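You operate a simulated robot arm through the tools that you are given. There is no shell and no other tool.

The job below is to be done with a simulated robot arm. You get a single attempt, and the scene is never put back.

TASK
Warm the press up to 170 degrees at firm pressure.
Fine: pull the tray out once READY lights.

The check looks at the end state, three seconds after you hand in, the way a careful person would. Anything else that was tipped, shoved, dropped, spilled or broken makes it a failure.

THE ROBOT
A 6-joint arm with a two-finger gripper, fixed in place. Base frame: the origin is at the foot of the arm, x ahead of it, y to its left, z up. Readings come in m, degrees, newtons and seconds.
With the tool pointing down near the work surface it reaches from about 0.1 to 0.7 m from the base axis. Its first joint turns from -66.0 to 66.0 degrees. Payload 2.45 kg.
Tool frame: the origin (TCP) lies between the finger pads and is the grasp point; the fingertips stand 0.03 m ahead of it; z points along the fingers, y is the line along which they close. Largest opening 0.106 m; the body of the gripper starts 0.079 m behind the TCP.
Orientation is that of the tool frame in the base frame, as [roll, pitch, yaw] about the fixed x, y, z axes, in that order (R = Rz(yaw) Ry(pitch) Rx(roll)). With the fingers straight down and closing along the base's y, the tool's x points along the base's -x, its y along +y and its z along -z.

THE INTERFACE
- The arm moves only by the tool play_rows. Its argument "series" is a list of rows, each a list of 7 numbers: the shift along the base's x, y, z in units of 20 mm (1.0 is 20 mm), then the turn, a rotation vector about the base's x, y, z in units of 6 degrees (1.0 is 6 degrees), then the gripper command, from -1 (fully open) to 1 (shut), values between in proportion. In form: [[tx, ty, tz, wx, wy, wz, claw], ...]. A call has 1 to 20 rows; each row shifts and turns the commanded pose from where the row before left it. A call with a number of a shift or a turn outside -1 to 1 is refused whole. Each row takes 0.2 s and may step no farther than 0.05 m and 8.6 degrees from the row before; otherwise, or with a gripper value out of range, the whole call is refused. A pose out of reach is approached as far as the arm can. The call stops where the force on the tool passes 40 N (or 10 N more than at its start, if that is more) or the arm is blocked; 0.2 s more then pass. Each finger travels about 0.153 m/s and halts on what it meets, pressing with about 37 N; the grip force reading is that of the motor and also rises with nothing between the fingers. The clock runs only during rows and for 0.2 s after the last one: add rows that do not move to give the fingers time. It gives the time, the measured TCP pose, the force on the tool (base axes), the opening and the grip force at its end, in the units of the frame above (readings bear some noise), with the torque about the TCP (base axes, N m) and any sound that the robot's microphone picked up.
- Cameras (640 x 400 px; columns grow to the right, rows downward): "scene" is fixed at [0.032, 0.3991, 1.413]; the picture's right is [-0.82, -0.57, 0.00], its down [-0.29, 0.42, -0.86] and it looks along [0.49, -0.71, -0.51] (base axes); focal length 214 px, centre (320, 200). "wrist" rides on the gripper at [0.076, -0.002, -0.106] in the tool frame; the picture's right is [0.02, 1.00, 0.00], its down [-0.78, 0.02, -0.62] and it looks along [-0.62, 0.01, 0.78] (tool axes); focal length 247 px, centre (320, 200). There is no depth. A picture from a camera that has moved, and an enlarged one, comes with that camera's place and axes in the base frame and with its lens. The place of the scene camera against the robot may be out by one fixed shift of up to 0.025 m in any direction.
- camera(camera): a new picture of that camera. No time passes.
- enlarge(camera, box): a new picture of the part [left, top, right, bottom] of that camera's present view, enlarged. No time passes.
- sign_off(): hands the job in; it is judged then, once.

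Nothing tells you positions but the pictures and the camera data. Unless the task says otherwise, let go and move clear before handing in.

The tools are called after "Call:" by a JSON object that holds its "op" and its "data". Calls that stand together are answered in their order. play_rows: Moves the arm, as the interface text tells. Its arguments: {"type":"object","properties":{"series":{"type":"array","items":{"type":"array","items":{"type":"number"}}}},"required":["series"]} The other tools are called the same way: camera (camera) takes a picture; enlarge (camera, box) takes an enlarged picture of a part of a camera's view; sign_off () hands the job in.

At the start:

```text
time: 0.0
ee_pos: [0.4031, -0.0904, 1.2774]
orientation: [-180.0, 0.0, -180.0]
wrist_force: [0.4, 0.2, 0.9]
ft_torque: [0.0, 0.02, 0.0]
grip_width: 0.1059
gripper_force: 0.0
```

scene: 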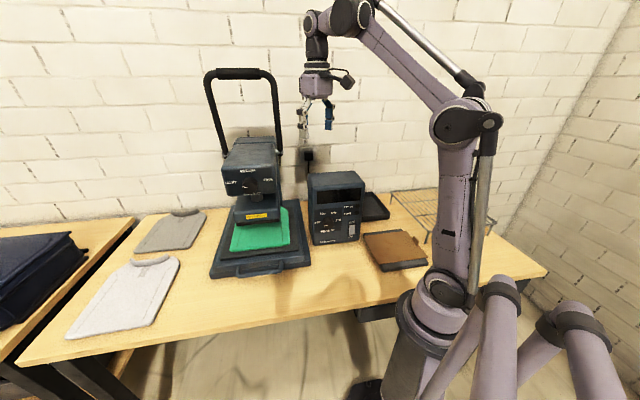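
wrist: 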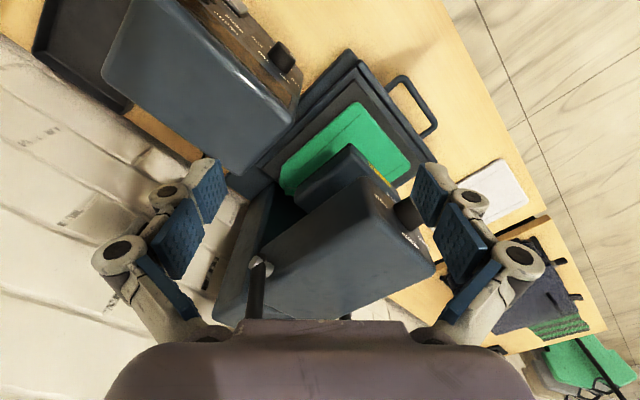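

I see a heat press with a pull-out tray, a green item, a pressure knob on the press head and a separate control box with display. I will look closer at the controls first.

Call:
{"op": "enlarge", "data": {"camera": "scene", "box": [290, 160, 380, 260]}}

Call:
{"op": "enlarge", "data": {"camera": "scene", "box": [200, 130, 320, 290]}}

Call:
{"op": "enlarge", "data": {"camera": "wrist", "box": [160, 0, 480, 330]}}

Call:
{"op": "enlarge", "data": {"camera": "scene", "box": [210, 130, 300, 200]}}

```text
4.00 times, centred on (335, 210) of scene
camera zoom: at [0.032, 0.3991, 1.413], right [-0.82, -0.57, 0.0], down [-0.29, 0.42, -0.86], along [0.49, -0.71, -0.51], focal length 858 px, centre (260, 160)
```

zoom: 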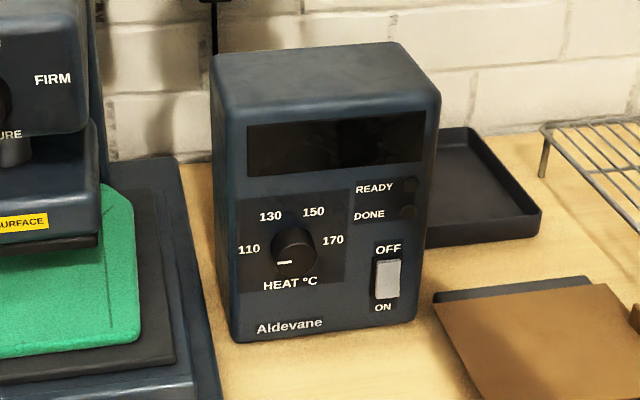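

```text
2.50 times, centred on (260, 210) of scene
camera zoom: at [0.032, 0.3991, 1.413], right [-0.82, -0.57, 0.0], down [-0.29, 0.42, -0.86], along [0.49, -0.71, -0.51], focal length 536 px, centre (470, 175)
```

zoom: 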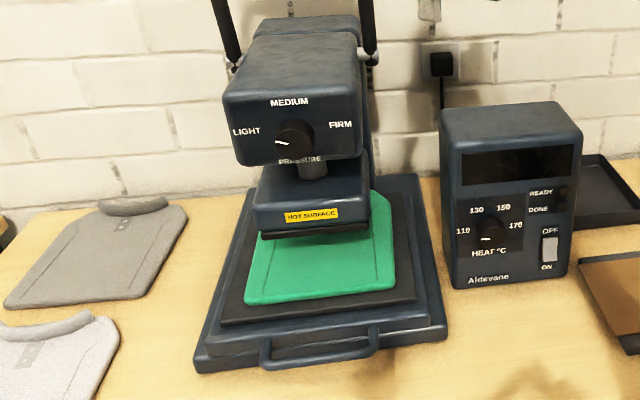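

```text
1.21 times, centred on (320, 165) of wrist
camera zoom: at [0.3271, -0.0904, 1.3832], right [-0.02, 1.0, 0.0], down [0.78, 0.02, 0.62], along [0.62, 0.01, -0.78], focal length 299 px, centre (320, 242)
```

zoom: 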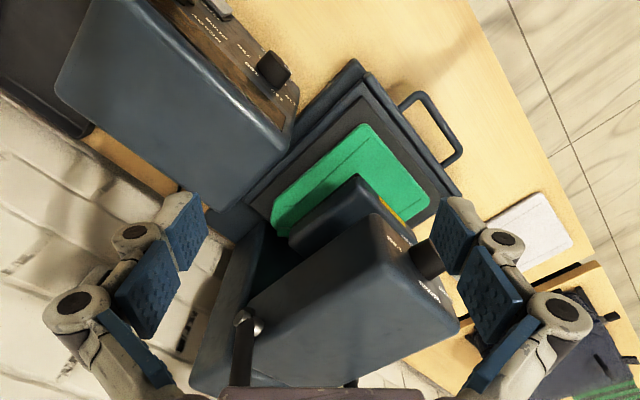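

```text
5.71 times, centred on (255, 165) of scene
camera zoom: at [0.032, 0.3991, 1.413], right [-0.82, -0.57, 0.0], down [-0.29, 0.42, -0.86], along [0.49, -0.71, -0.51], focal length 1226 px, centre (691, 400)
```

zoom: 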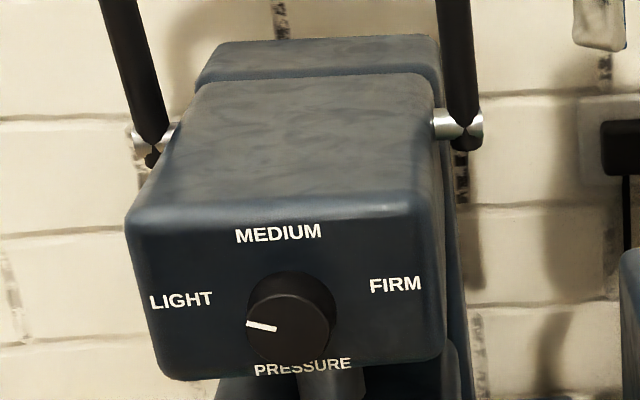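

The press faces roughly the (-x, +y) diagonal; its knob is near (0.55, 0.03, 1.13), and the control box sits further to -y. I'll zoom on the current wrist view to refine locations before moving.

Call:
{"op": "enlarge", "data": {"camera": "wrist", "box": [180, 0, 320, 90]}}

Call:
{"op": "enlarge", "data": {"camera": "wrist", "box": [320, 50, 460, 140]}}

Call:
{"op": "enlarge", "data": {"camera": "scene", "box": [200, 190, 330, 290]}}

Call:
{"op": "enlarge", "data": {"camera": "scene", "box": [305, 195, 365, 245]}}

```text
4.44 times, centred on (250, 45) of wrist
camera zoom: at [0.3271, -0.0904, 1.3832], right [-0.02, 1.0, 0.0], down [0.78, 0.02, 0.62], along [0.62, 0.01, -0.78], focal length 1098 px, centre (631, 889)
```

zoom: 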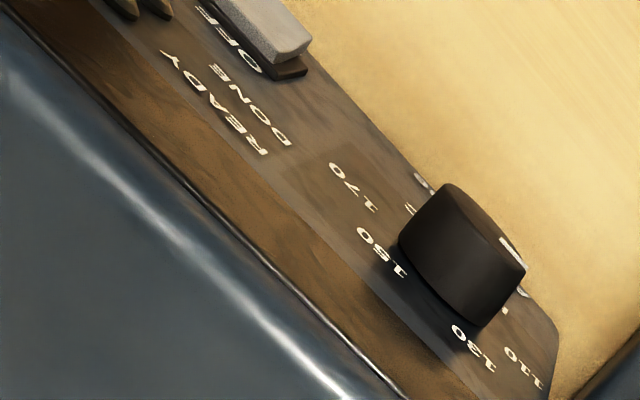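

```text
4.44 times, centred on (390, 95) of wrist
camera zoom: at [0.3271, -0.0904, 1.3832], right [-0.02, 1.0, 0.0], down [0.78, 0.02, 0.62], along [0.62, 0.01, -0.78], focal length 1098 px, centre (9, 667)
```

zoom: 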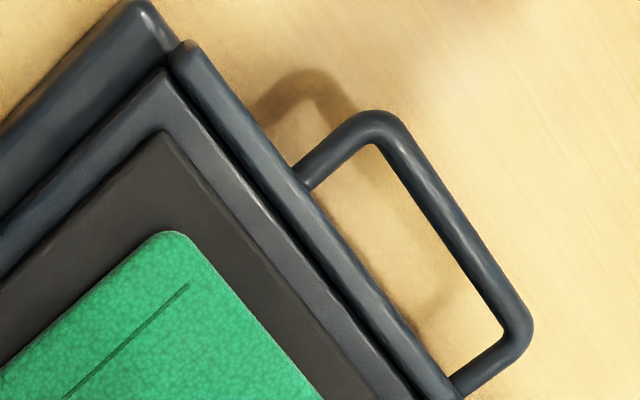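

```text
4.00 times, centred on (265, 240) of scene
camera zoom: at [0.032, 0.3991, 1.413], right [-0.82, -0.57, 0.0], down [-0.29, 0.42, -0.86], along [0.49, -0.71, -0.51], focal length 858 px, centre (540, 40)
```

zoom: 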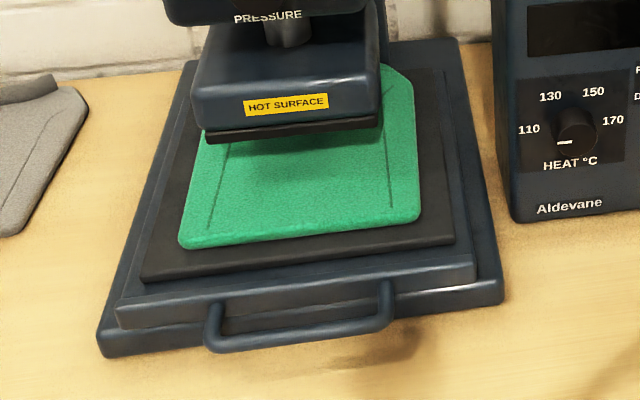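

```text
8.00 times, centred on (335, 220) of scene
camera zoom: at [0.032, 0.3991, 1.413], right [-0.82, -0.57, 0.0], down [-0.29, 0.42, -0.86], along [0.49, -0.71, -0.51], focal length 1716 px, centre (200, 40)
```

zoom: 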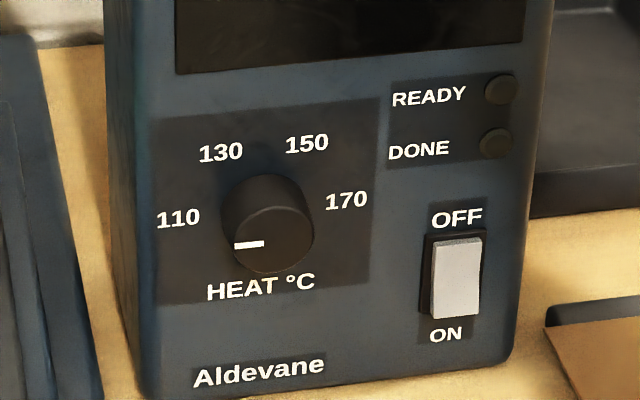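

The control box dial reads 110 and the pressure knob LIGHT, with the rocker apparently OFF. I'll move the arm back to (-x, +y) and yaw about -45° so the wrist camera looks squarely at both front panels.

Call:
{"op": "play_rows", "data": {"series": [[-1, 0.4, 0, 0, 0, 0, -1], [-1, 0.8, 0, 0, 0, -0.6, -1], [-0.8, 1, 0, 0, 0, -0.6, -1], [-0.6, 1, 0, 0, 0, -0.6, -1], [-0.6, 1, 0, 0, 0, -0.6, -1], [-0.6, 1, 0, 0, 0, -0.6, -1], [-0.6, 1, 0, 0, 0, -0.6, -1], [-0.6, 1, 0, 0, 0, -0.6, -1], [-0.6, 1, 0, 0, 0, -0.6, -1], [-0.6, 1, 0, 0, 0, -0.6, -1], [-0.6, 1, 0, 0, 0, -0.6, -1], [-0.6, 1, 0, 0, 0, -0.6, -1], [0, 0.6, 0, 0, 0, -0.6, -1]]}}

Call:
{"op": "camera", "data": {"camera": "wrist"}}

Call:
{"op": "camera", "data": {"camera": "scene"}}

```text
time: 2.8
ee_pos: [0.2393, 0.1488, 1.2787]
orientation: [-179.9, 0.2, 136.8]
wrist_force: [-0.2, -0.5, -0.7]
ft_torque: [-0.03, -0.02, -0.01]
grip_width: 0.1059
gripper_force: 0.0
```

```text
taken
camera wrist: at [0.1819, 0.198, 1.3831], right [0.67, 0.74, 0.0], down [0.58, -0.52, 0.62], along [0.46, -0.42, -0.78], focal length 247 px, centre (320, 200)
```

wrist: 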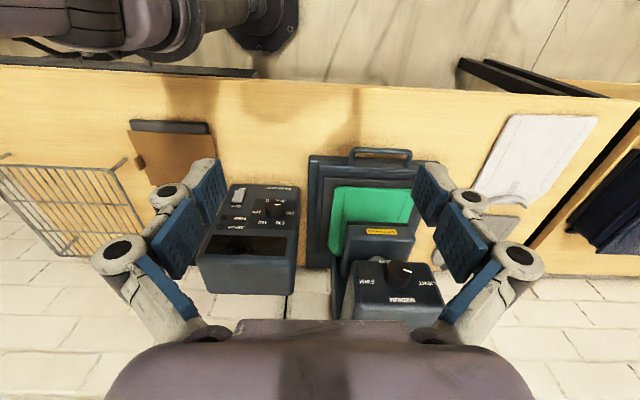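

```text
taken
```

scene: 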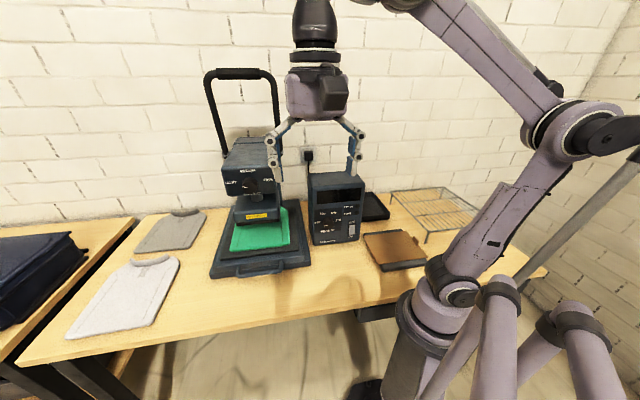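

The wrist now looks square at both units. I'll enlarge the control box, press knob and tray handle to triangulate them.

Call:
{"op": "enlarge", "data": {"camera": "wrist", "box": [190, 170, 310, 300]}}

Call:
{"op": "enlarge", "data": {"camera": "wrist", "box": [300, 140, 440, 230]}}

Call:
{"op": "enlarge", "data": {"camera": "wrist", "box": [330, 220, 450, 310]}}

```text
3.08 times, centred on (250, 235) of wrist
camera zoom: at [0.1819, 0.198, 1.3831], right [0.67, 0.74, 0.0], down [0.58, -0.52, 0.62], along [0.46, -0.42, -0.78], focal length 760 px, centre (535, 92)
```

zoom: 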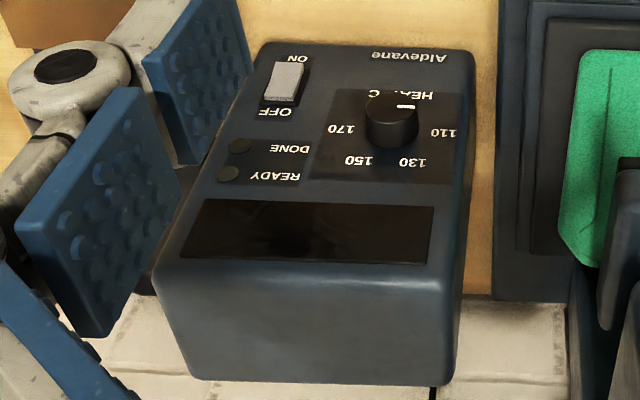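

```text
4.44 times, centred on (370, 185) of wrist
camera zoom: at [0.1819, 0.198, 1.3831], right [0.67, 0.74, 0.0], down [0.58, -0.52, 0.62], along [0.46, -0.42, -0.78], focal length 1098 px, centre (98, 267)
```

zoom: 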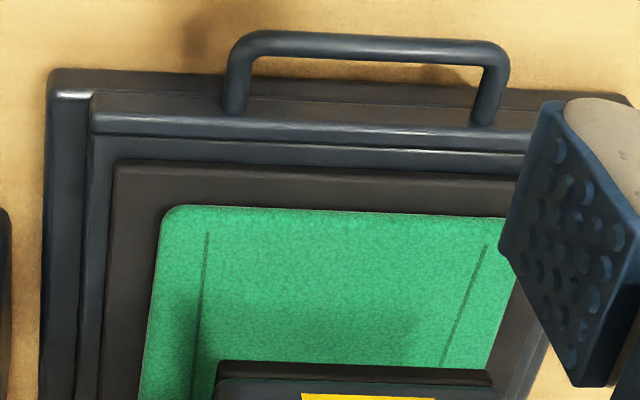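

```text
4.44 times, centred on (390, 265) of wrist
camera zoom: at [0.1819, 0.198, 1.3831], right [0.67, 0.74, 0.0], down [0.58, -0.52, 0.62], along [0.46, -0.42, -0.78], focal length 1098 px, centre (9, -89)
```

zoom: 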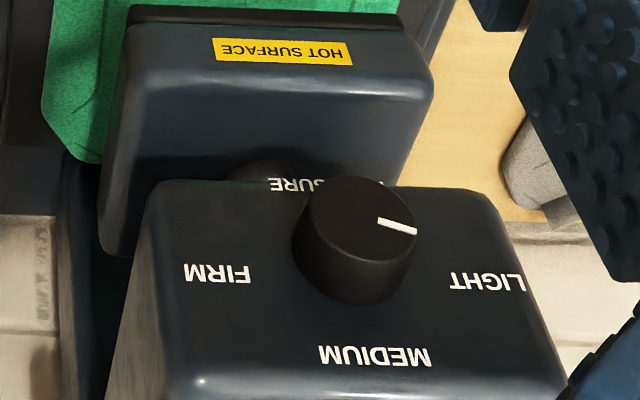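

Both front panels are vertical and face (-0.707, 0.707). I put the heat knob face near (0.388, -0.143, 0.924), the pressure knob near (0.567, 0.047, 1.11), the tray handle centre near (0.484, 0.119, 0.851) and the table top at about 0.805. Next I tilt the tool to horizontal, pointing at the panels.

Call:
{"op": "play_rows", "data": {"series": [[0.5, 0.2, -0.2, -0.707, -0.707, -0.3, -1], [0.5, 0.2, -0.2, -0.707, -0.707, 0, -1], [0.5, 0.2, -0.2, -0.707, -0.707, 0, -1], [0.5, 0.2, -0.2, -0.707, -0.707, 0, -1], [0.5, 0.2, -0.2, -0.707, -0.707, 0, -1], [0.5, 0.2, -0.2, -0.707, -0.707, 0, -1], [0.5, 0.2, -0.2, -0.707, -0.707, 0, -1], [0.5, 0.2, -0.2, -0.707, -0.707, 0, -1]]}}

Call:
{"op": "camera", "data": {"camera": "wrist"}}

Call:
{"op": "camera", "data": {"camera": "scene"}}

```text
time: 4.6
ee_pos: [0.3192, 0.1791, 1.2448]
orientation: [180.0, 48.3, 134.9]
wrist_force: [0.4, -0.1, 0.4]
ft_torque: [-0.02, -0.01, 0.01]
grip_width: 0.1059
gripper_force: 0.0
```

```text
taken
camera wrist: at [0.2267, 0.2702, 1.259], right [0.7, 0.72, -0.02], down [0.05, -0.03, 1.0], along [0.71, -0.7, -0.06], focal length 247 px, centre (320, 200)
```

wrist: 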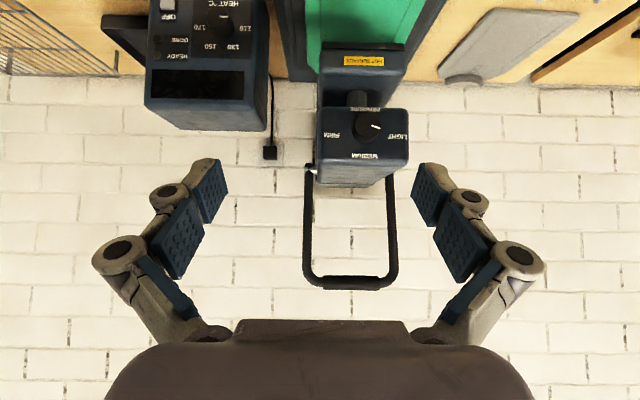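

```text
taken
```

scene: 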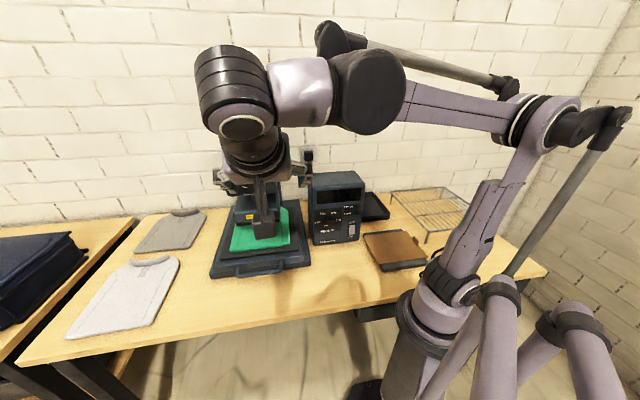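

The wrist camera now looks straight at the panels (upside down). I'll enlarge it for precise measurement.

Call:
{"op": "enlarge", "data": {"camera": "wrist", "box": [300, 80, 430, 190]}}

Call:
{"op": "enlarge", "data": {"camera": "wrist", "box": [140, 0, 280, 110]}}

```text
3.64 times, centred on (365, 135) of wrist
camera zoom: at [0.2267, 0.2702, 1.259], right [0.7, 0.72, -0.02], down [0.05, -0.03, 1.0], along [0.71, -0.7, -0.06], focal length 898 px, centre (156, 436)
```

zoom: 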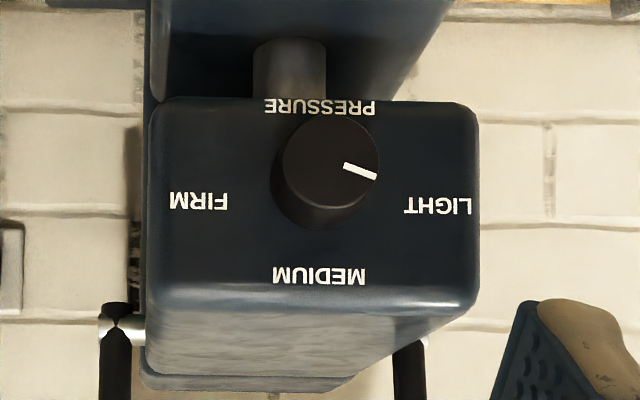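

```text
3.64 times, centred on (210, 55) of wrist
camera zoom: at [0.2267, 0.2702, 1.259], right [0.7, 0.72, -0.02], down [0.05, -0.03, 1.0], along [0.71, -0.7, -0.06], focal length 898 px, centre (720, 727)
```

zoom: 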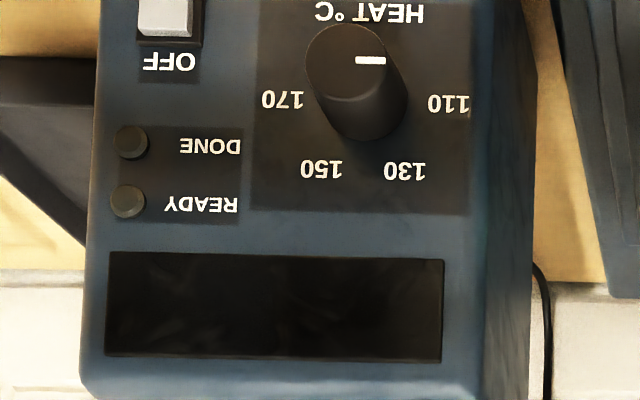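

The pressure knob face centre triangulates to (0.5595, 0.050, 1.111), about 43 mm diameter and 30 mm deep, pointer about 70° left of top; the heat knob face is at (0.388, -0.1415, 0.9245). I'll bring the tool horizontal, roll it -70° as a starting angle for the pressure knob, and move to a stand-off in front of it.

Call:
{"op": "play_rows", "data": {"series": [[0.408, -0.116, -0.351, -0.702, -0.702, 0, -1], [0.408, -0.116, -0.351, -0.702, -0.702, 0, -1], [0.408, -0.116, -0.351, -0.702, -0.702, 0, -1], [0.408, -0.116, -0.351, -0.702, -0.702, 0, -1], [0.408, -0.116, -0.351, -0.702, -0.702, 0, -1], [0.408, -0.116, -0.351, -0.702, -0.702, 0, -1], [0.408, -0.116, -0.351, -0.702, -0.702, 0, -1], [0.408, -0.116, -0.351, -0.6875, 0.6875, 0, -1], [0.408, -0.116, -0.351, -0.6875, 0.6875, 0, -1], [0.408, -0.116, -0.351, -0.6875, 0.6875, 0, -1], [0.408, -0.116, -0.351, -0.6875, 0.6875, 0, -1], [0.408, -0.116, -0.351, -0.6875, 0.6875, 0, -1], [0.408, -0.116, -0.351, -0.6875, 0.6875, 0, -1], [0.408, -0.116, -0.351, -0.6875, 0.6875, 0, -1], [0.408, -0.116, -0.351, -0.6875, 0.6875, 0, -1], [0.408, -0.116, -0.351, -0.6875, 0.6875, 0, -1], [0.408, -0.116, -0.351, -0.6875, 0.6875, 0, -1], [0.408, -0.116, -0.351, -0.6875, 0.6875, 0, -1], [0.408, -0.116, -0.351, -0.6875, 0.6875, 0, -1]]}}

Call:
{"op": "camera", "data": {"camera": "wrist"}}

Call:
{"op": "camera", "data": {"camera": "scene"}}

```text
time: 8.6
ee_pos: [0.4754, 0.134, 1.113]
orientation: [-90.1, 20.0, -135.4]
wrist_force: [0.2, -0.5, 0.0]
ft_torque: [-0.01, -0.01, -0.02]
grip_width: 0.1059
gripper_force: 0.1
```

```text
taken
camera wrist: at [0.3497, 0.1597, 1.0873], right [0.23, 0.23, -0.95], down [0.09, 0.96, 0.25], along [0.97, -0.14, 0.2], focal length 247 px, centre (320, 200)
```

wrist: 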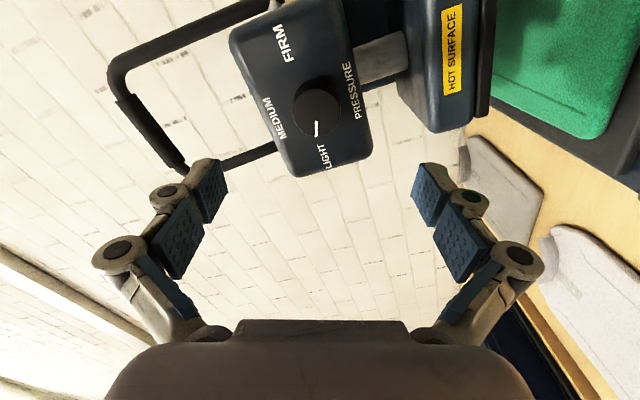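

```text
taken
```

scene: 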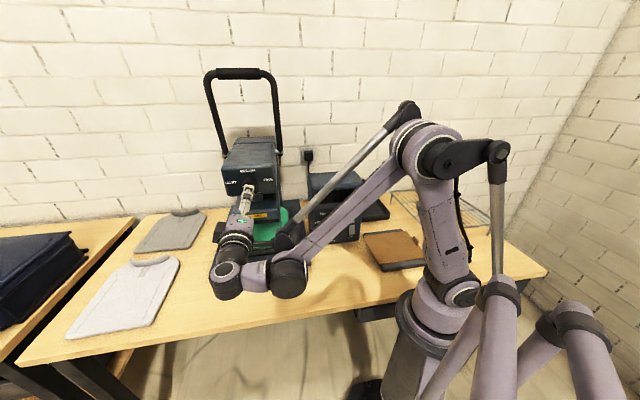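

The tool is horizontal and 0.12 m in front of the pressure knob. I'll enlarge to check alignment before going in.

Call:
{"op": "enlarge", "data": {"camera": "wrist", "box": [220, 0, 420, 180]}}

Call:
{"op": "enlarge", "data": {"camera": "scene", "box": [195, 130, 315, 310]}}

```text
2.22 times, centred on (320, 90) of wrist
camera zoom: at [0.3497, 0.1597, 1.0873], right [0.23, 0.23, -0.95], down [0.09, 0.96, 0.25], along [0.97, -0.14, 0.2], focal length 549 px, centre (320, 444)
```

zoom: 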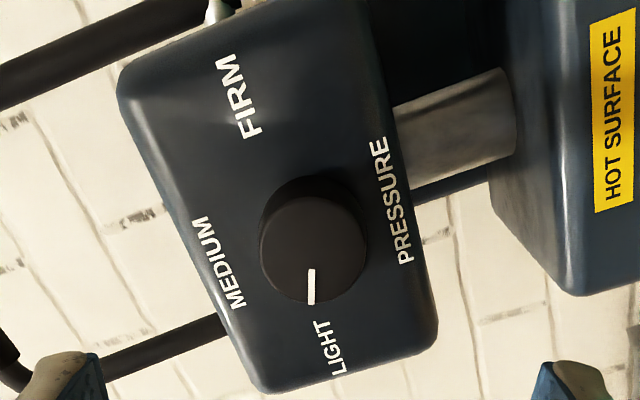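

```text
2.22 times, centred on (255, 220) of scene
camera zoom: at [0.032, 0.3991, 1.413], right [-0.82, -0.57, 0.0], down [-0.29, 0.42, -0.86], along [0.49, -0.71, -0.51], focal length 477 px, centre (464, 156)
```

zoom: 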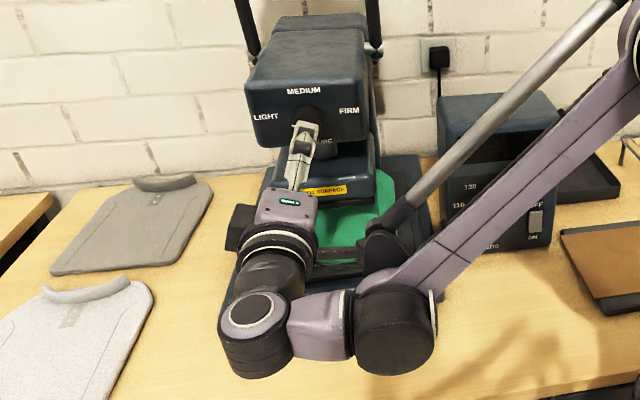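

Alignment agrees within 2–3 mm with the triangulation. I'll advance straight in so the fingertips straddle the knob, stopping about 10 mm from the panel.

Call:
{"op": "play_rows", "data": {"series": [[0.6425, -0.634, -0.01, 0, 0, 0, -1], [0.6425, -0.634, -0.01, 0, 0, 0, -1], [0.6425, -0.634, -0.01, 0, 0, 0, -1], [0.6425, -0.634, -0.01, 0, 0, 0, -1], [0.6425, -0.634, -0.01, 0, 0, 0, -1], [0.6425, -0.634, -0.01, 0, 0, 0, -1], [0, 0, 0, 0, 0, 0, -1]]}}

Call:
{"op": "camera", "data": {"camera": "wrist"}}

Call:
{"op": "enlarge", "data": {"camera": "scene", "box": [205, 130, 305, 230]}}

```text
time: 10.2
ee_pos: [0.5535, 0.0597, 1.1108]
orientation: [-90.0, 20.1, -135.3]
wrist_force: [0.0, 0.0, -0.3]
ft_torque: [0.0, -0.01, -0.02]
grip_width: 0.106
gripper_force: 0.1
```

```text
taken
camera wrist: at [0.4268, 0.0845, 1.0857], right [0.23, 0.23, -0.95], down [0.09, 0.96, 0.25], along [0.97, -0.14, 0.2], focal length 247 px, centre (320, 200)
```

wrist: 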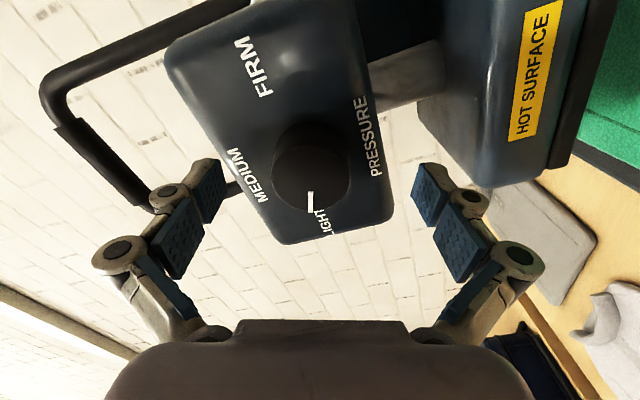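

```text
4.00 times, centred on (255, 180) of scene
camera zoom: at [0.032, 0.3991, 1.413], right [-0.82, -0.57, 0.0], down [-0.29, 0.42, -0.86], along [0.49, -0.71, -0.51], focal length 858 px, centre (580, 280)
```

zoom: 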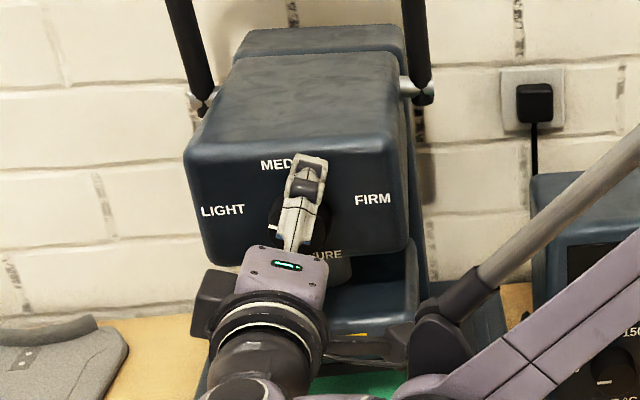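

Call:
{"op": "enlarge", "data": {"camera": "wrist", "box": [200, 90, 440, 260]}}

```text
2.35 times, centred on (320, 175) of wrist
camera zoom: at [0.4268, 0.0845, 1.0857], right [0.23, 0.23, -0.95], down [0.09, 0.96, 0.25], along [0.97, -0.14, 0.2], focal length 581 px, centre (320, 259)
```

zoom: 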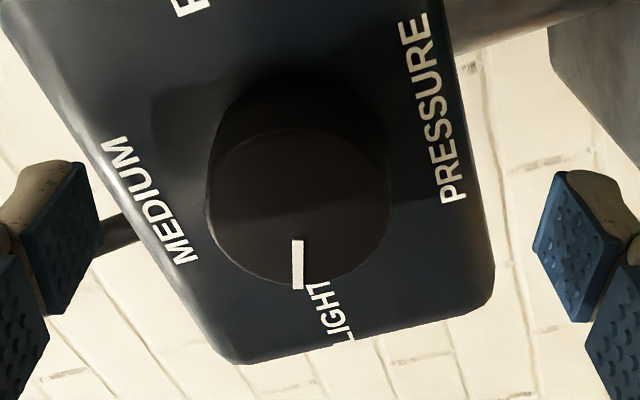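

The knob sits about 5 mm above the finger centre-line, so I'll correct that and then close on it.

Call:
{"op": "play_rows", "data": {"series": [[-0.065, -0.065, 0.26, 0, 0, 0, -1], [0, 0, 0, 0, 0, 0, -1], [0, 0, 0, 0, 0, 0, 0], [0, 0, 0, 0, 0, 0, 0.3], [0, 0, 0, 0, 0, 0, 1], [0, 0, 0, 0, 0, 0, 1], [0, 0, 0, 0, 0, 0, 1]]}}

Call:
{"op": "camera", "data": {"camera": "wrist"}}

```text
time: 11.8
ee_pos: [0.5516, 0.059, 1.1155]
orientation: [-90.1, 20.1, -135.2]
wrist_force: [-5.2, 6.2, -9.2]
ft_torque: [0.2, 0.15, 0.14]
grip_width: 0.0448
gripper_force: 45.1
```

```text
taken
camera wrist: at [0.4252, 0.0844, 1.0909], right [0.23, 0.23, -0.95], down [0.09, 0.96, 0.25], along [0.97, -0.14, 0.2], focal length 247 px, centre (320, 200)
```

wrist: 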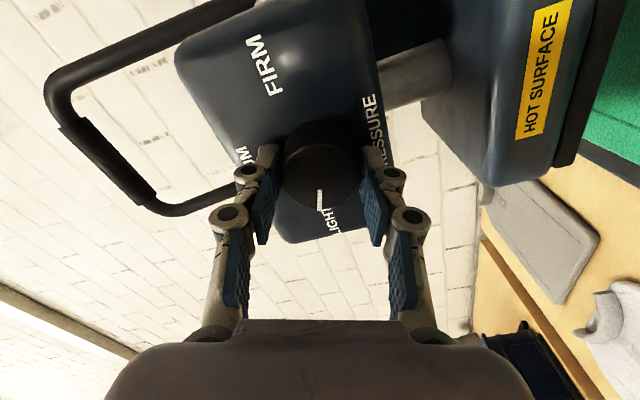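

Gripped at 44.8 mm. I'll check the centring before turning.

Call:
{"op": "enlarge", "data": {"camera": "wrist", "box": [220, 80, 420, 280]}}

```text
2.00 times, centred on (320, 180) of wrist
camera zoom: at [0.4252, 0.0844, 1.0909], right [0.23, 0.23, -0.95], down [0.09, 0.96, 0.25], along [0.97, -0.14, 0.2], focal length 494 px, centre (320, 240)
```

zoom: 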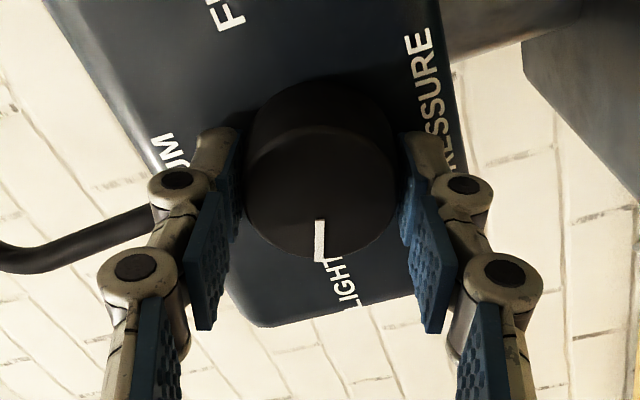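

Well centred. I'll turn clockwise in stages, starting with about 35°.

Call:
{"op": "play_rows", "data": {"series": [[0, 0, 0, 0.6875, -0.6875, 0, 1], [0, 0, 0, 0.6875, -0.6875, 0, 1], [0, 0, 0, 0.6875, -0.6875, 0, 1], [0, 0, 0, 0.6875, -0.6875, 0, 1], [0, 0, 0, 0.6875, -0.6875, 0, 1], [0, 0, 0, 0.6875, -0.6875, 0, 1]]}}

Call:
{"op": "camera", "data": {"camera": "wrist"}}

```text
time: 13.2
ee_pos: [0.551, 0.0589, 1.1165]
orientation: [-90.1, 55.1, -135.1]
wrist_force: [-2.5, 13.4, 3.1]
ft_torque: [0.31, 0.28, -0.44]
grip_width: 0.0447
gripper_force: 45.3
```

```text
taken
camera wrist: at [0.4439, 0.1027, 1.0545], right [0.57, 0.57, -0.59], down [-0.11, 0.77, 0.63], along [0.81, -0.3, 0.5], focal length 247 px, centre (320, 200)
```

wrist: 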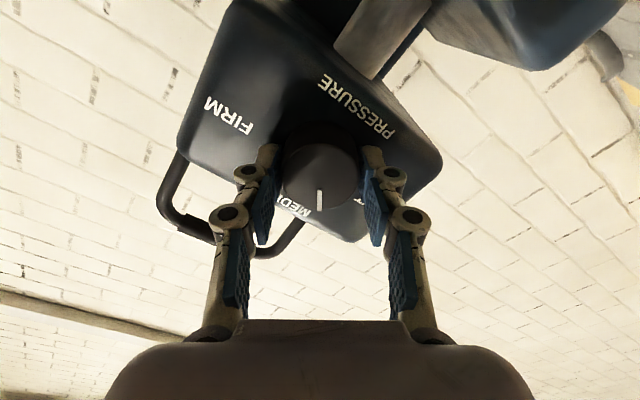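

The knob follows the gripper. Continuing the turn.

Call:
{"op": "play_rows", "data": {"series": [[0, 0, 0, 0.6875, -0.6875, 0, 1], [0, 0, 0, 0.6875, -0.6875, 0, 1], [0, 0, 0, 0.6875, -0.6875, 0, 1], [0, 0, 0, 0.6875, -0.6875, 0, 1], [0, 0, 0, 0.6875, -0.6875, 0, 1], [0, 0, 0, 0.6875, -0.6875, 0, 1], [0, 0, 0, 0.6875, -0.6875, 0, 1], [0, 0, 0, 0.6875, -0.6875, 0, 1]]}}

Call:
{"op": "camera", "data": {"camera": "wrist"}}

Call:
{"op": "camera", "data": {"camera": "scene"}}

```text
time: 15.0
ee_pos: [0.5504, 0.0575, 1.1179]
orientation: [90.7, 78.2, 45.6]
wrist_force: [-26.7, 14.4, 11.8]
ft_torque: [-0.04, -0.01, -0.26]
grip_width: 0.0446
gripper_force: 44.7
```

```text
taken
camera wrist: at [0.4847, 0.1435, 1.0417], right [0.7, 0.69, 0.18], down [-0.54, 0.34, 0.77], along [0.47, -0.64, 0.61], focal length 247 px, centre (320, 200)
```

wrist: 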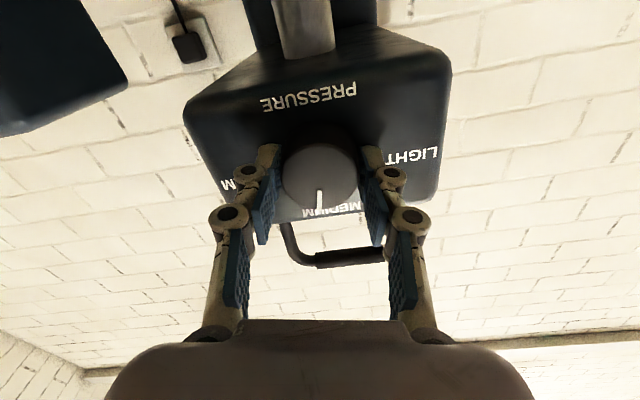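

```text
taken
```

scene: 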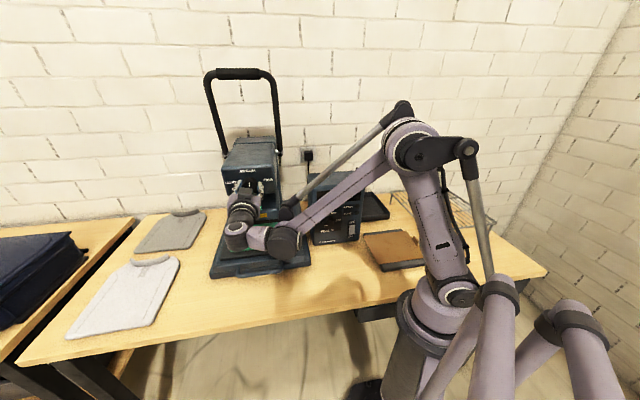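

The knob is following (pointer now near MEDIUM) but side/axial load has built to about 32 N, so I'll release, let the stress go, and regrip.

Call:
{"op": "play_rows", "data": {"series": [[0, 0, 0, 0, 0, 0, -0.3], [0, 0, 0, 0, 0, 0, -0.3], [0, 0, 0, 0, 0, 0, -0.3]]}}

Call:
{"op": "enlarge", "data": {"camera": "wrist", "box": [170, 60, 470, 280]}}

```text
time: 15.8
ee_pos: [0.5519, 0.0581, 1.115]
orientation: [91.3, 78.4, 46.3]
wrist_force: [-0.5, 0.7, 0.3]
ft_torque: [0.04, -0.01, 0.01]
grip_width: 0.0686
gripper_force: 0.1
```

```text
1.82 times, centred on (320, 170) of wrist
camera zoom: at [0.4862, 0.1431, 1.0412], right [0.7, 0.69, 0.18], down [-0.54, 0.34, 0.77], along [0.48, -0.64, 0.61], focal length 449 px, centre (320, 254)
```

zoom: 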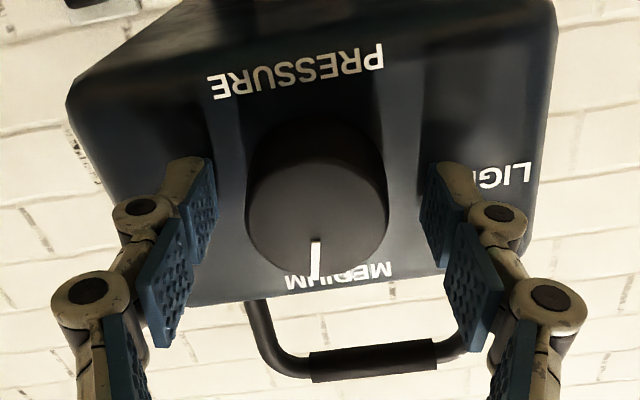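

Load is gone and the pointer is just past MEDIUM. The knob centre appears about 3 mm higher than the tool axis, so I'll shift to match, regrip and continue toward FIRM.

Call:
{"op": "play_rows", "data": {"series": [[-0.09, -0.02, 0.15, 0, 0, 0, -0.3], [0, 0, 0, 0, 0, 0, 0], [0, 0, 0, 0, 0, 0, 1], [0, 0, 0, 0, 0, 0, 1], [0, 0, 0, 0.6875, -0.6875, 0, 1], [0, 0, 0, 0.6875, -0.6875, 0, 1], [0, 0, 0, 0.6875, -0.6875, 0, 1], [0, 0, 0, 0.6875, -0.6875, 0, 1], [0, 0, 0, 0.6875, -0.6875, 0, 1]]}}

Call:
{"op": "enlarge", "data": {"camera": "wrist", "box": [170, 60, 470, 280]}}

```text
time: 17.8
ee_pos: [0.5469, 0.0571, 1.1183]
orientation: [90.5, 49.1, 45.4]
wrist_force: [-26.8, 0.7, -10.7]
ft_torque: [0.23, 0.34, -0.15]
grip_width: 0.0447
gripper_force: 45.2
```

```text
1.82 times, centred on (320, 170) of wrist
camera zoom: at [0.5071, 0.1671, 1.0599], right [0.55, 0.54, 0.64], down [-0.79, 0.09, 0.61], along [0.27, -0.84, 0.47], focal length 449 px, centre (320, 254)
```

zoom: 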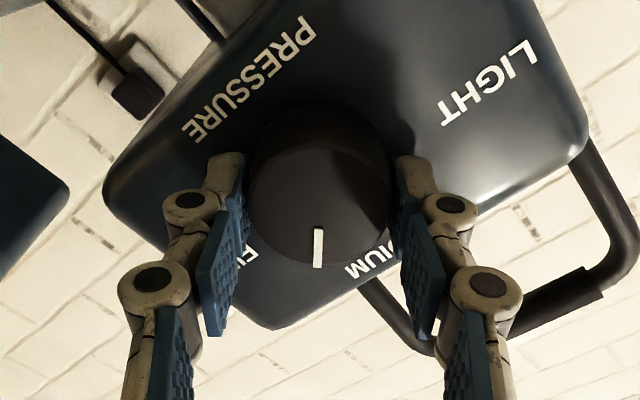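

The load shows the knob axis is ~4 mm further to the right than my tool axis; I'll shift to relieve it while gripping and read the force.

Call:
{"op": "play_rows", "data": {"series": [[-0.21, -0.07, -0.06, 0, 0, 0, 1], [0, 0, 0, 0, 0, 0, 1]]}}

```text
time: 18.4
ee_pos: [0.5471, 0.0569, 1.1186]
orientation: [90.3, 49.3, 45.4]
wrist_force: [14.1, -4.4, -3.4]
ft_torque: [-0.05, -0.06, -0.38]
grip_width: 0.0445
gripper_force: 44.6
```

Call:
{"op": "play_rows", "data": {"series": [[0.06, -0.02, -0.01, 0.6875, -0.6875, 0, 1], [0, 0, 0, 0.6875, -0.6875, 0, 1], [0, 0, 0, 0.6875, -0.6875, 0, 1], [0, 0, 0, 0.6875, -0.6875, 0, 1], [0, 0, 0, 0, 0, 0, 1]]}}

Call:
{"op": "enlarge", "data": {"camera": "wrist", "box": [170, 60, 470, 280]}}

```text
time: 19.6
ee_pos: [0.5466, 0.0556, 1.117]
orientation: [90.3, 25.8, 45.3]
wrist_force: [2.8, 1.1, -15.7]
ft_torque: [0.31, 0.36, 0.44]
grip_width: 0.0447
gripper_force: 44.7
```

```text
1.82 times, centred on (320, 170) of wrist
camera zoom: at [0.519, 0.1795, 1.0826], right [0.32, 0.32, 0.89], down [-0.93, -0.06, 0.36], along [0.17, -0.95, 0.28], focal length 449 px, centre (320, 254)
```

zoom: 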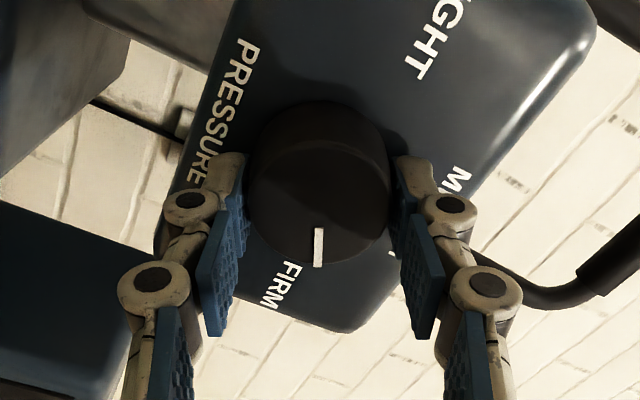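

Pointer is nearly at the mirror position of where LIGHT was; one more ~6° step puts it symmetric on FIRM.

Call:
{"op": "play_rows", "data": {"series": [[0, 0, -0.03, 0.707, -0.707, 0, 1], [0, 0, 0, 0, 0, 0, 1]]}}

Call:
{"op": "enlarge", "data": {"camera": "wrist", "box": [170, 60, 470, 280]}}

```text
time: 20.2
ee_pos: [0.5466, 0.0565, 1.1164]
orientation: [90.1, 19.9, 45.3]
wrist_force: [2.0, 1.5, -12.1]
ft_torque: [-0.08, 0.77, 0.5]
grip_width: 0.0445
gripper_force: 45.3
```

```text
1.82 times, centred on (320, 170) of wrist
camera zoom: at [0.5212, 0.1816, 1.0891], right [0.26, 0.25, 0.93], down [-0.96, -0.08, 0.28], along [0.15, -0.96, 0.22], focal length 449 px, centre (320, 254)
```

zoom: 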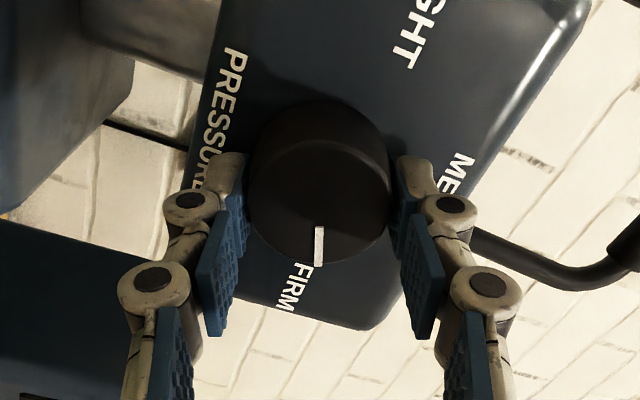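

The pointer is on FIRM and a slight resisting torque suggests the end stop. I'll release and check that it stays, then back away.

Call:
{"op": "play_rows", "data": {"series": [[0, 0, 0, 0, 0, 0, -0.3], [0, 0, 0, 0, 0, 0, -1], [0, 0, 0, 0, 0, 0, -1], [-0.5, 0.5, 0, 0, 0, 0, -1], [-0.7, 0.7, 0, 0, 0, 0, -1], [-0.7, 0.7, 0, 0, 0, 0, -1], [-0.7, 0.7, 0, 0, 0, 0, -1], [-0.7, 0.7, 0, 0, 0, 0, -1]]}}

Call:
{"op": "enlarge", "data": {"camera": "wrist", "box": [170, 0, 470, 220]}}

Call:
{"op": "enlarge", "data": {"camera": "scene", "box": [205, 130, 385, 260]}}

```text
time: 22.0
ee_pos: [0.4796, 0.1224, 1.1179]
orientation: [90.1, 20.0, 45.2]
wrist_force: [0.9, -0.2, 1.1]
ft_torque: [-0.06, -0.02, -0.03]
grip_width: 0.106
gripper_force: 0.1
```

```text
1.82 times, centred on (320, 110) of wrist
camera zoom: at [0.4553, 0.2482, 1.0897], right [0.26, 0.25, 0.93], down [-0.96, -0.08, 0.28], along [0.15, -0.96, 0.22], focal length 449 px, centre (320, 364)
```

zoom: 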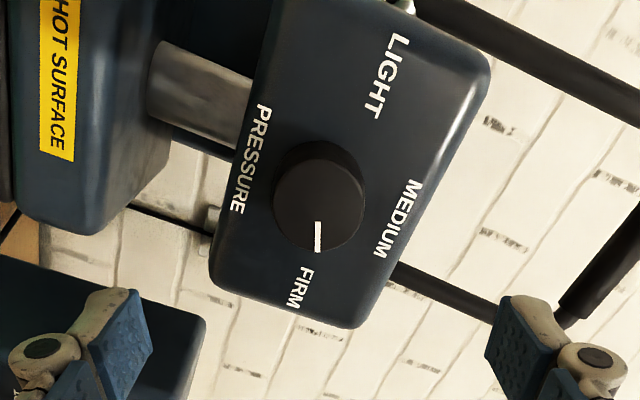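

```text
3.08 times, centred on (295, 195) of scene
camera zoom: at [0.032, 0.3991, 1.413], right [-0.82, -0.57, 0.0], down [-0.29, 0.42, -0.86], along [0.49, -0.71, -0.51], focal length 660 px, centre (397, 215)
```

zoom: 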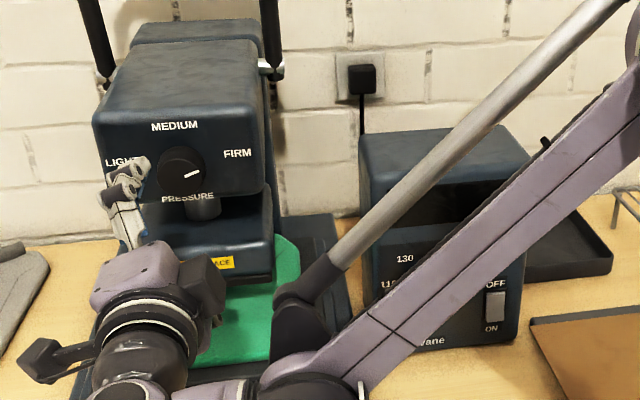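

Pressure is on FIRM. Next is the power rocker (about l=0.07 along the panel, z≈0.87); I'll back off, unroll the wrist, then tilt the tool down and take a close look at the control box.

Call:
{"op": "play_rows", "data": {"series": [[-0.583, -0.01, 0.333, -0.6875, 0.6875, 0, -1], [-0.583, -0.01, 0.333, -0.6875, 0.6875, 0, -1], [-0.583, -0.01, 0.333, -0.6875, 0.6875, 0, -1], [-0.583, -0.01, 0.333, -0.6875, 0.6875, 0, -1], [-0.583, -0.01, 0.333, -0.6875, 0.6875, 0, -1], [-0.583, -0.01, 0.333, -0.6875, 0.6875, 0, -1], [-0.583, -0.01, 0.333, -0.6875, 0.6875, 0, -1], [-0.583, -0.01, 0.333, -0.6875, 0.6875, 0, -1], [-0.583, -0.01, 0.333, -0.6875, 0.6875, 0, -1], [-0.583, -0.01, 0.333, -0.6875, 0.6875, 0, -1], [-0.583, -0.01, 0.333, -0.6875, 0.6875, 0, -1], [-0.583, -0.01, 0.333, -0.6875, 0.6875, 0, -1]]}}

Call:
{"op": "camera", "data": {"camera": "scene"}}

```text
time: 24.6
ee_pos: [0.3409, 0.1196, 1.197]
orientation: [171.4, 89.8, 126.3]
wrist_force: [0.0, -0.3, 0.2]
ft_torque: [-0.02, 0.0, -0.04]
grip_width: 0.106
gripper_force: 0.1
```

```text
taken
```

scene: 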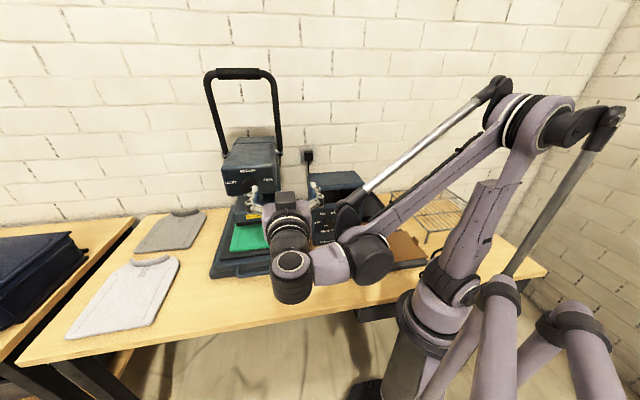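

Call:
{"op": "play_rows", "data": {"series": [[-0.43, -0.94, -0.4, 0.5, 0.5, 0, -1], [-0.43, -0.94, -0.4, 0.55, 0.55, 0, 0], [-0.43, -0.94, -0.4, 0.55, 0.55, 0, 1], [-0.43, -0.94, -0.4, 0.55, 0.55, 0, 1], [-0.43, -0.94, -0.4, 0.55, 0.55, 0, 1], [-0.43, -0.94, -0.4, 0.55, 0.55, 0, 1], [-0.43, -0.94, -0.4, 0.55, 0.55, 0, 1]]}}

Call:
{"op": "camera", "data": {"camera": "scene"}}

Call:
{"op": "camera", "data": {"camera": "wrist"}}

```text
time: 26.2
ee_pos: [0.2801, -0.0134, 1.142]
orientation: [179.8, 57.5, 134.7]
wrist_force: [-0.2, -1.1, -0.3]
ft_torque: [-0.01, 0.0, 0.0]
grip_width: 0.0002
gripper_force: 28.4
```

```text
taken
```

scene: 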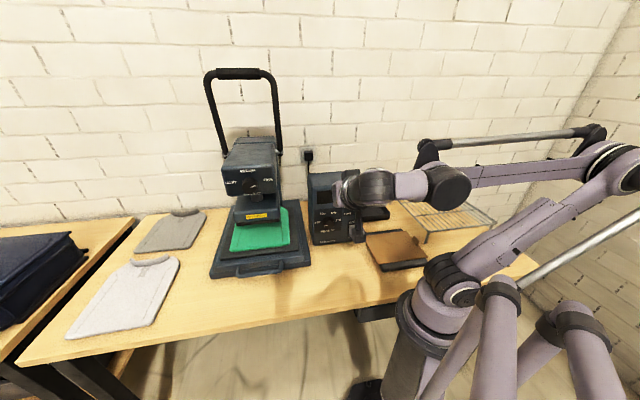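

```text
taken
camera wrist: at [0.1872, 0.0789, 1.1342], right [0.7, 0.71, -0.02], down [-0.06, 0.08, 0.99], along [0.71, -0.7, 0.1], focal length 247 px, centre (320, 200)
```

wrist: 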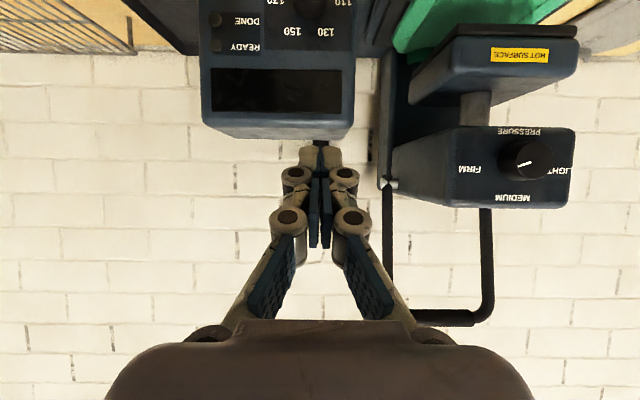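

Call:
{"op": "play_rows", "data": {"series": [[-0.37, -0.8, -0.8, 0.463, 0.463, 0, 1], [-0.37, -0.8, -0.8, 0.463, 0.463, 0, 1], [-0.37, -0.8, -0.8, 0.463, 0.463, 0, 1], [-0.37, -0.8, -0.8, 0.463, 0.463, 0, 1], [-0.37, -0.8, -0.8, 0.463, 0.463, 0, 1], [-0.37, -0.8, -0.8, 0.463, 0.463, 0, 1], [-0.37, -0.8, -0.8, 0.463, 0.463, 0, 1]]}}

Call:
{"op": "camera", "data": {"camera": "scene"}}

Call:
{"op": "camera", "data": {"camera": "wrist"}}

```text
time: 27.8
ee_pos: [0.2284, -0.1238, 1.031]
orientation: [179.8, 30.1, 134.8]
wrist_force: [0.1, -0.5, 0.1]
ft_torque: [0.01, -0.02, -0.01]
grip_width: 0.0
gripper_force: 29.3
```

```text
taken
```

scene: 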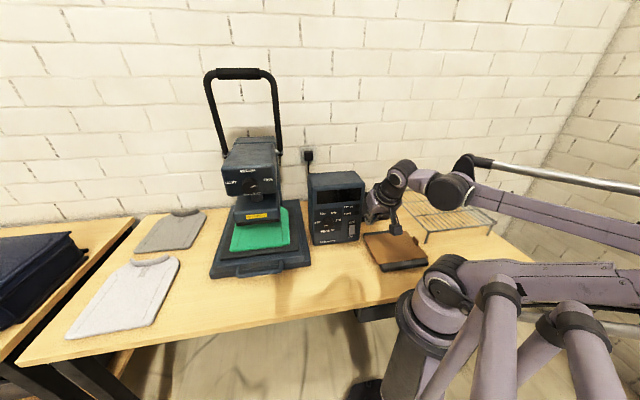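

```text
taken
camera wrist: at [0.1432, -0.0406, 1.0842], right [0.7, 0.72, -0.01], down [0.27, -0.25, 0.93], along [0.67, -0.65, -0.37], focal length 247 px, centre (320, 200)
```

wrist: 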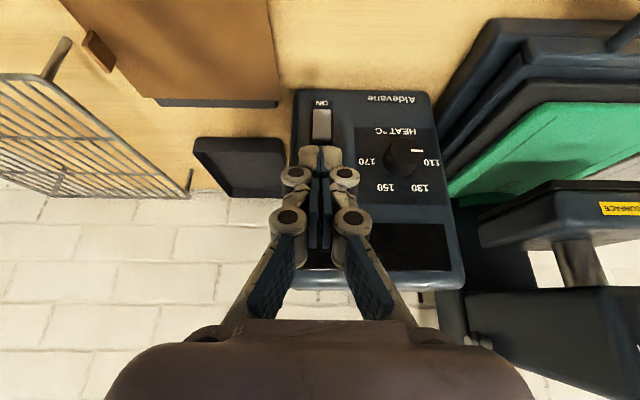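

Good view of the rocker. I'll enlarge to measure the rocker and heat knob.

Call:
{"op": "enlarge", "data": {"camera": "wrist", "box": [280, 80, 460, 210]}}

Call:
{"op": "enlarge", "data": {"camera": "wrist", "box": [290, 90, 360, 150]}}

Call:
{"op": "enlarge", "data": {"camera": "scene", "box": [335, 205, 365, 245]}}

```text
3.08 times, centred on (370, 145) of wrist
camera zoom: at [0.1432, -0.0406, 1.0842], right [0.7, 0.72, -0.01], down [0.27, -0.25, 0.93], along [0.67, -0.65, -0.37], focal length 760 px, centre (166, 369)
```

zoom: 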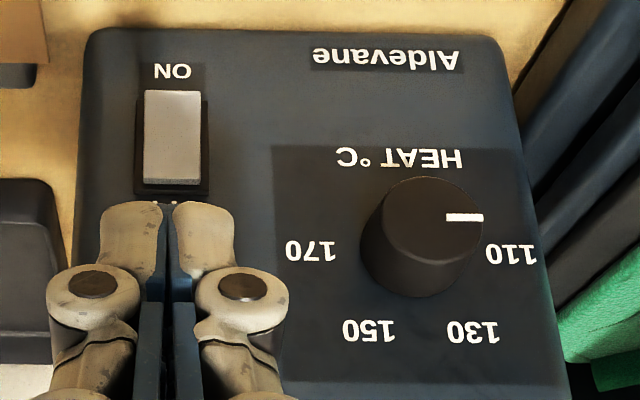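

```text
6.67 times, centred on (325, 120) of wrist
camera zoom: at [0.1432, -0.0406, 1.0842], right [0.7, 0.72, -0.01], down [0.27, -0.25, 0.93], along [0.67, -0.65, -0.37], focal length 1646 px, centre (287, 733)
```

zoom: 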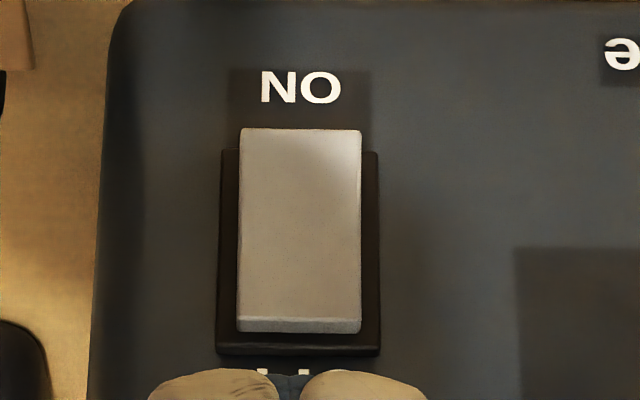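

```text
10.00 times, centred on (350, 225) of scene
camera zoom: at [0.032, 0.3991, 1.413], right [-0.82, -0.57, 0.0], down [-0.29, 0.42, -0.86], along [0.49, -0.71, -0.51], focal length 2145 px, centre (20, -50)
```

zoom: 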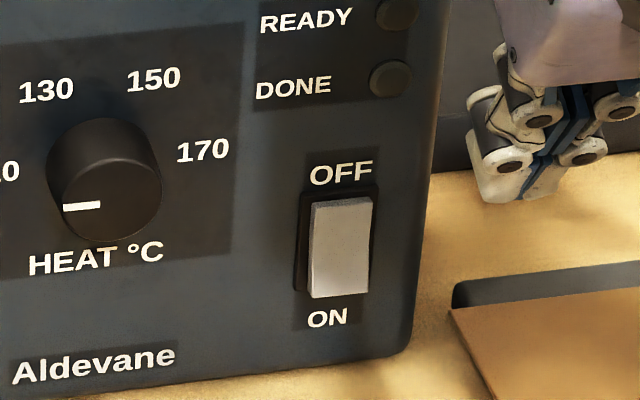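

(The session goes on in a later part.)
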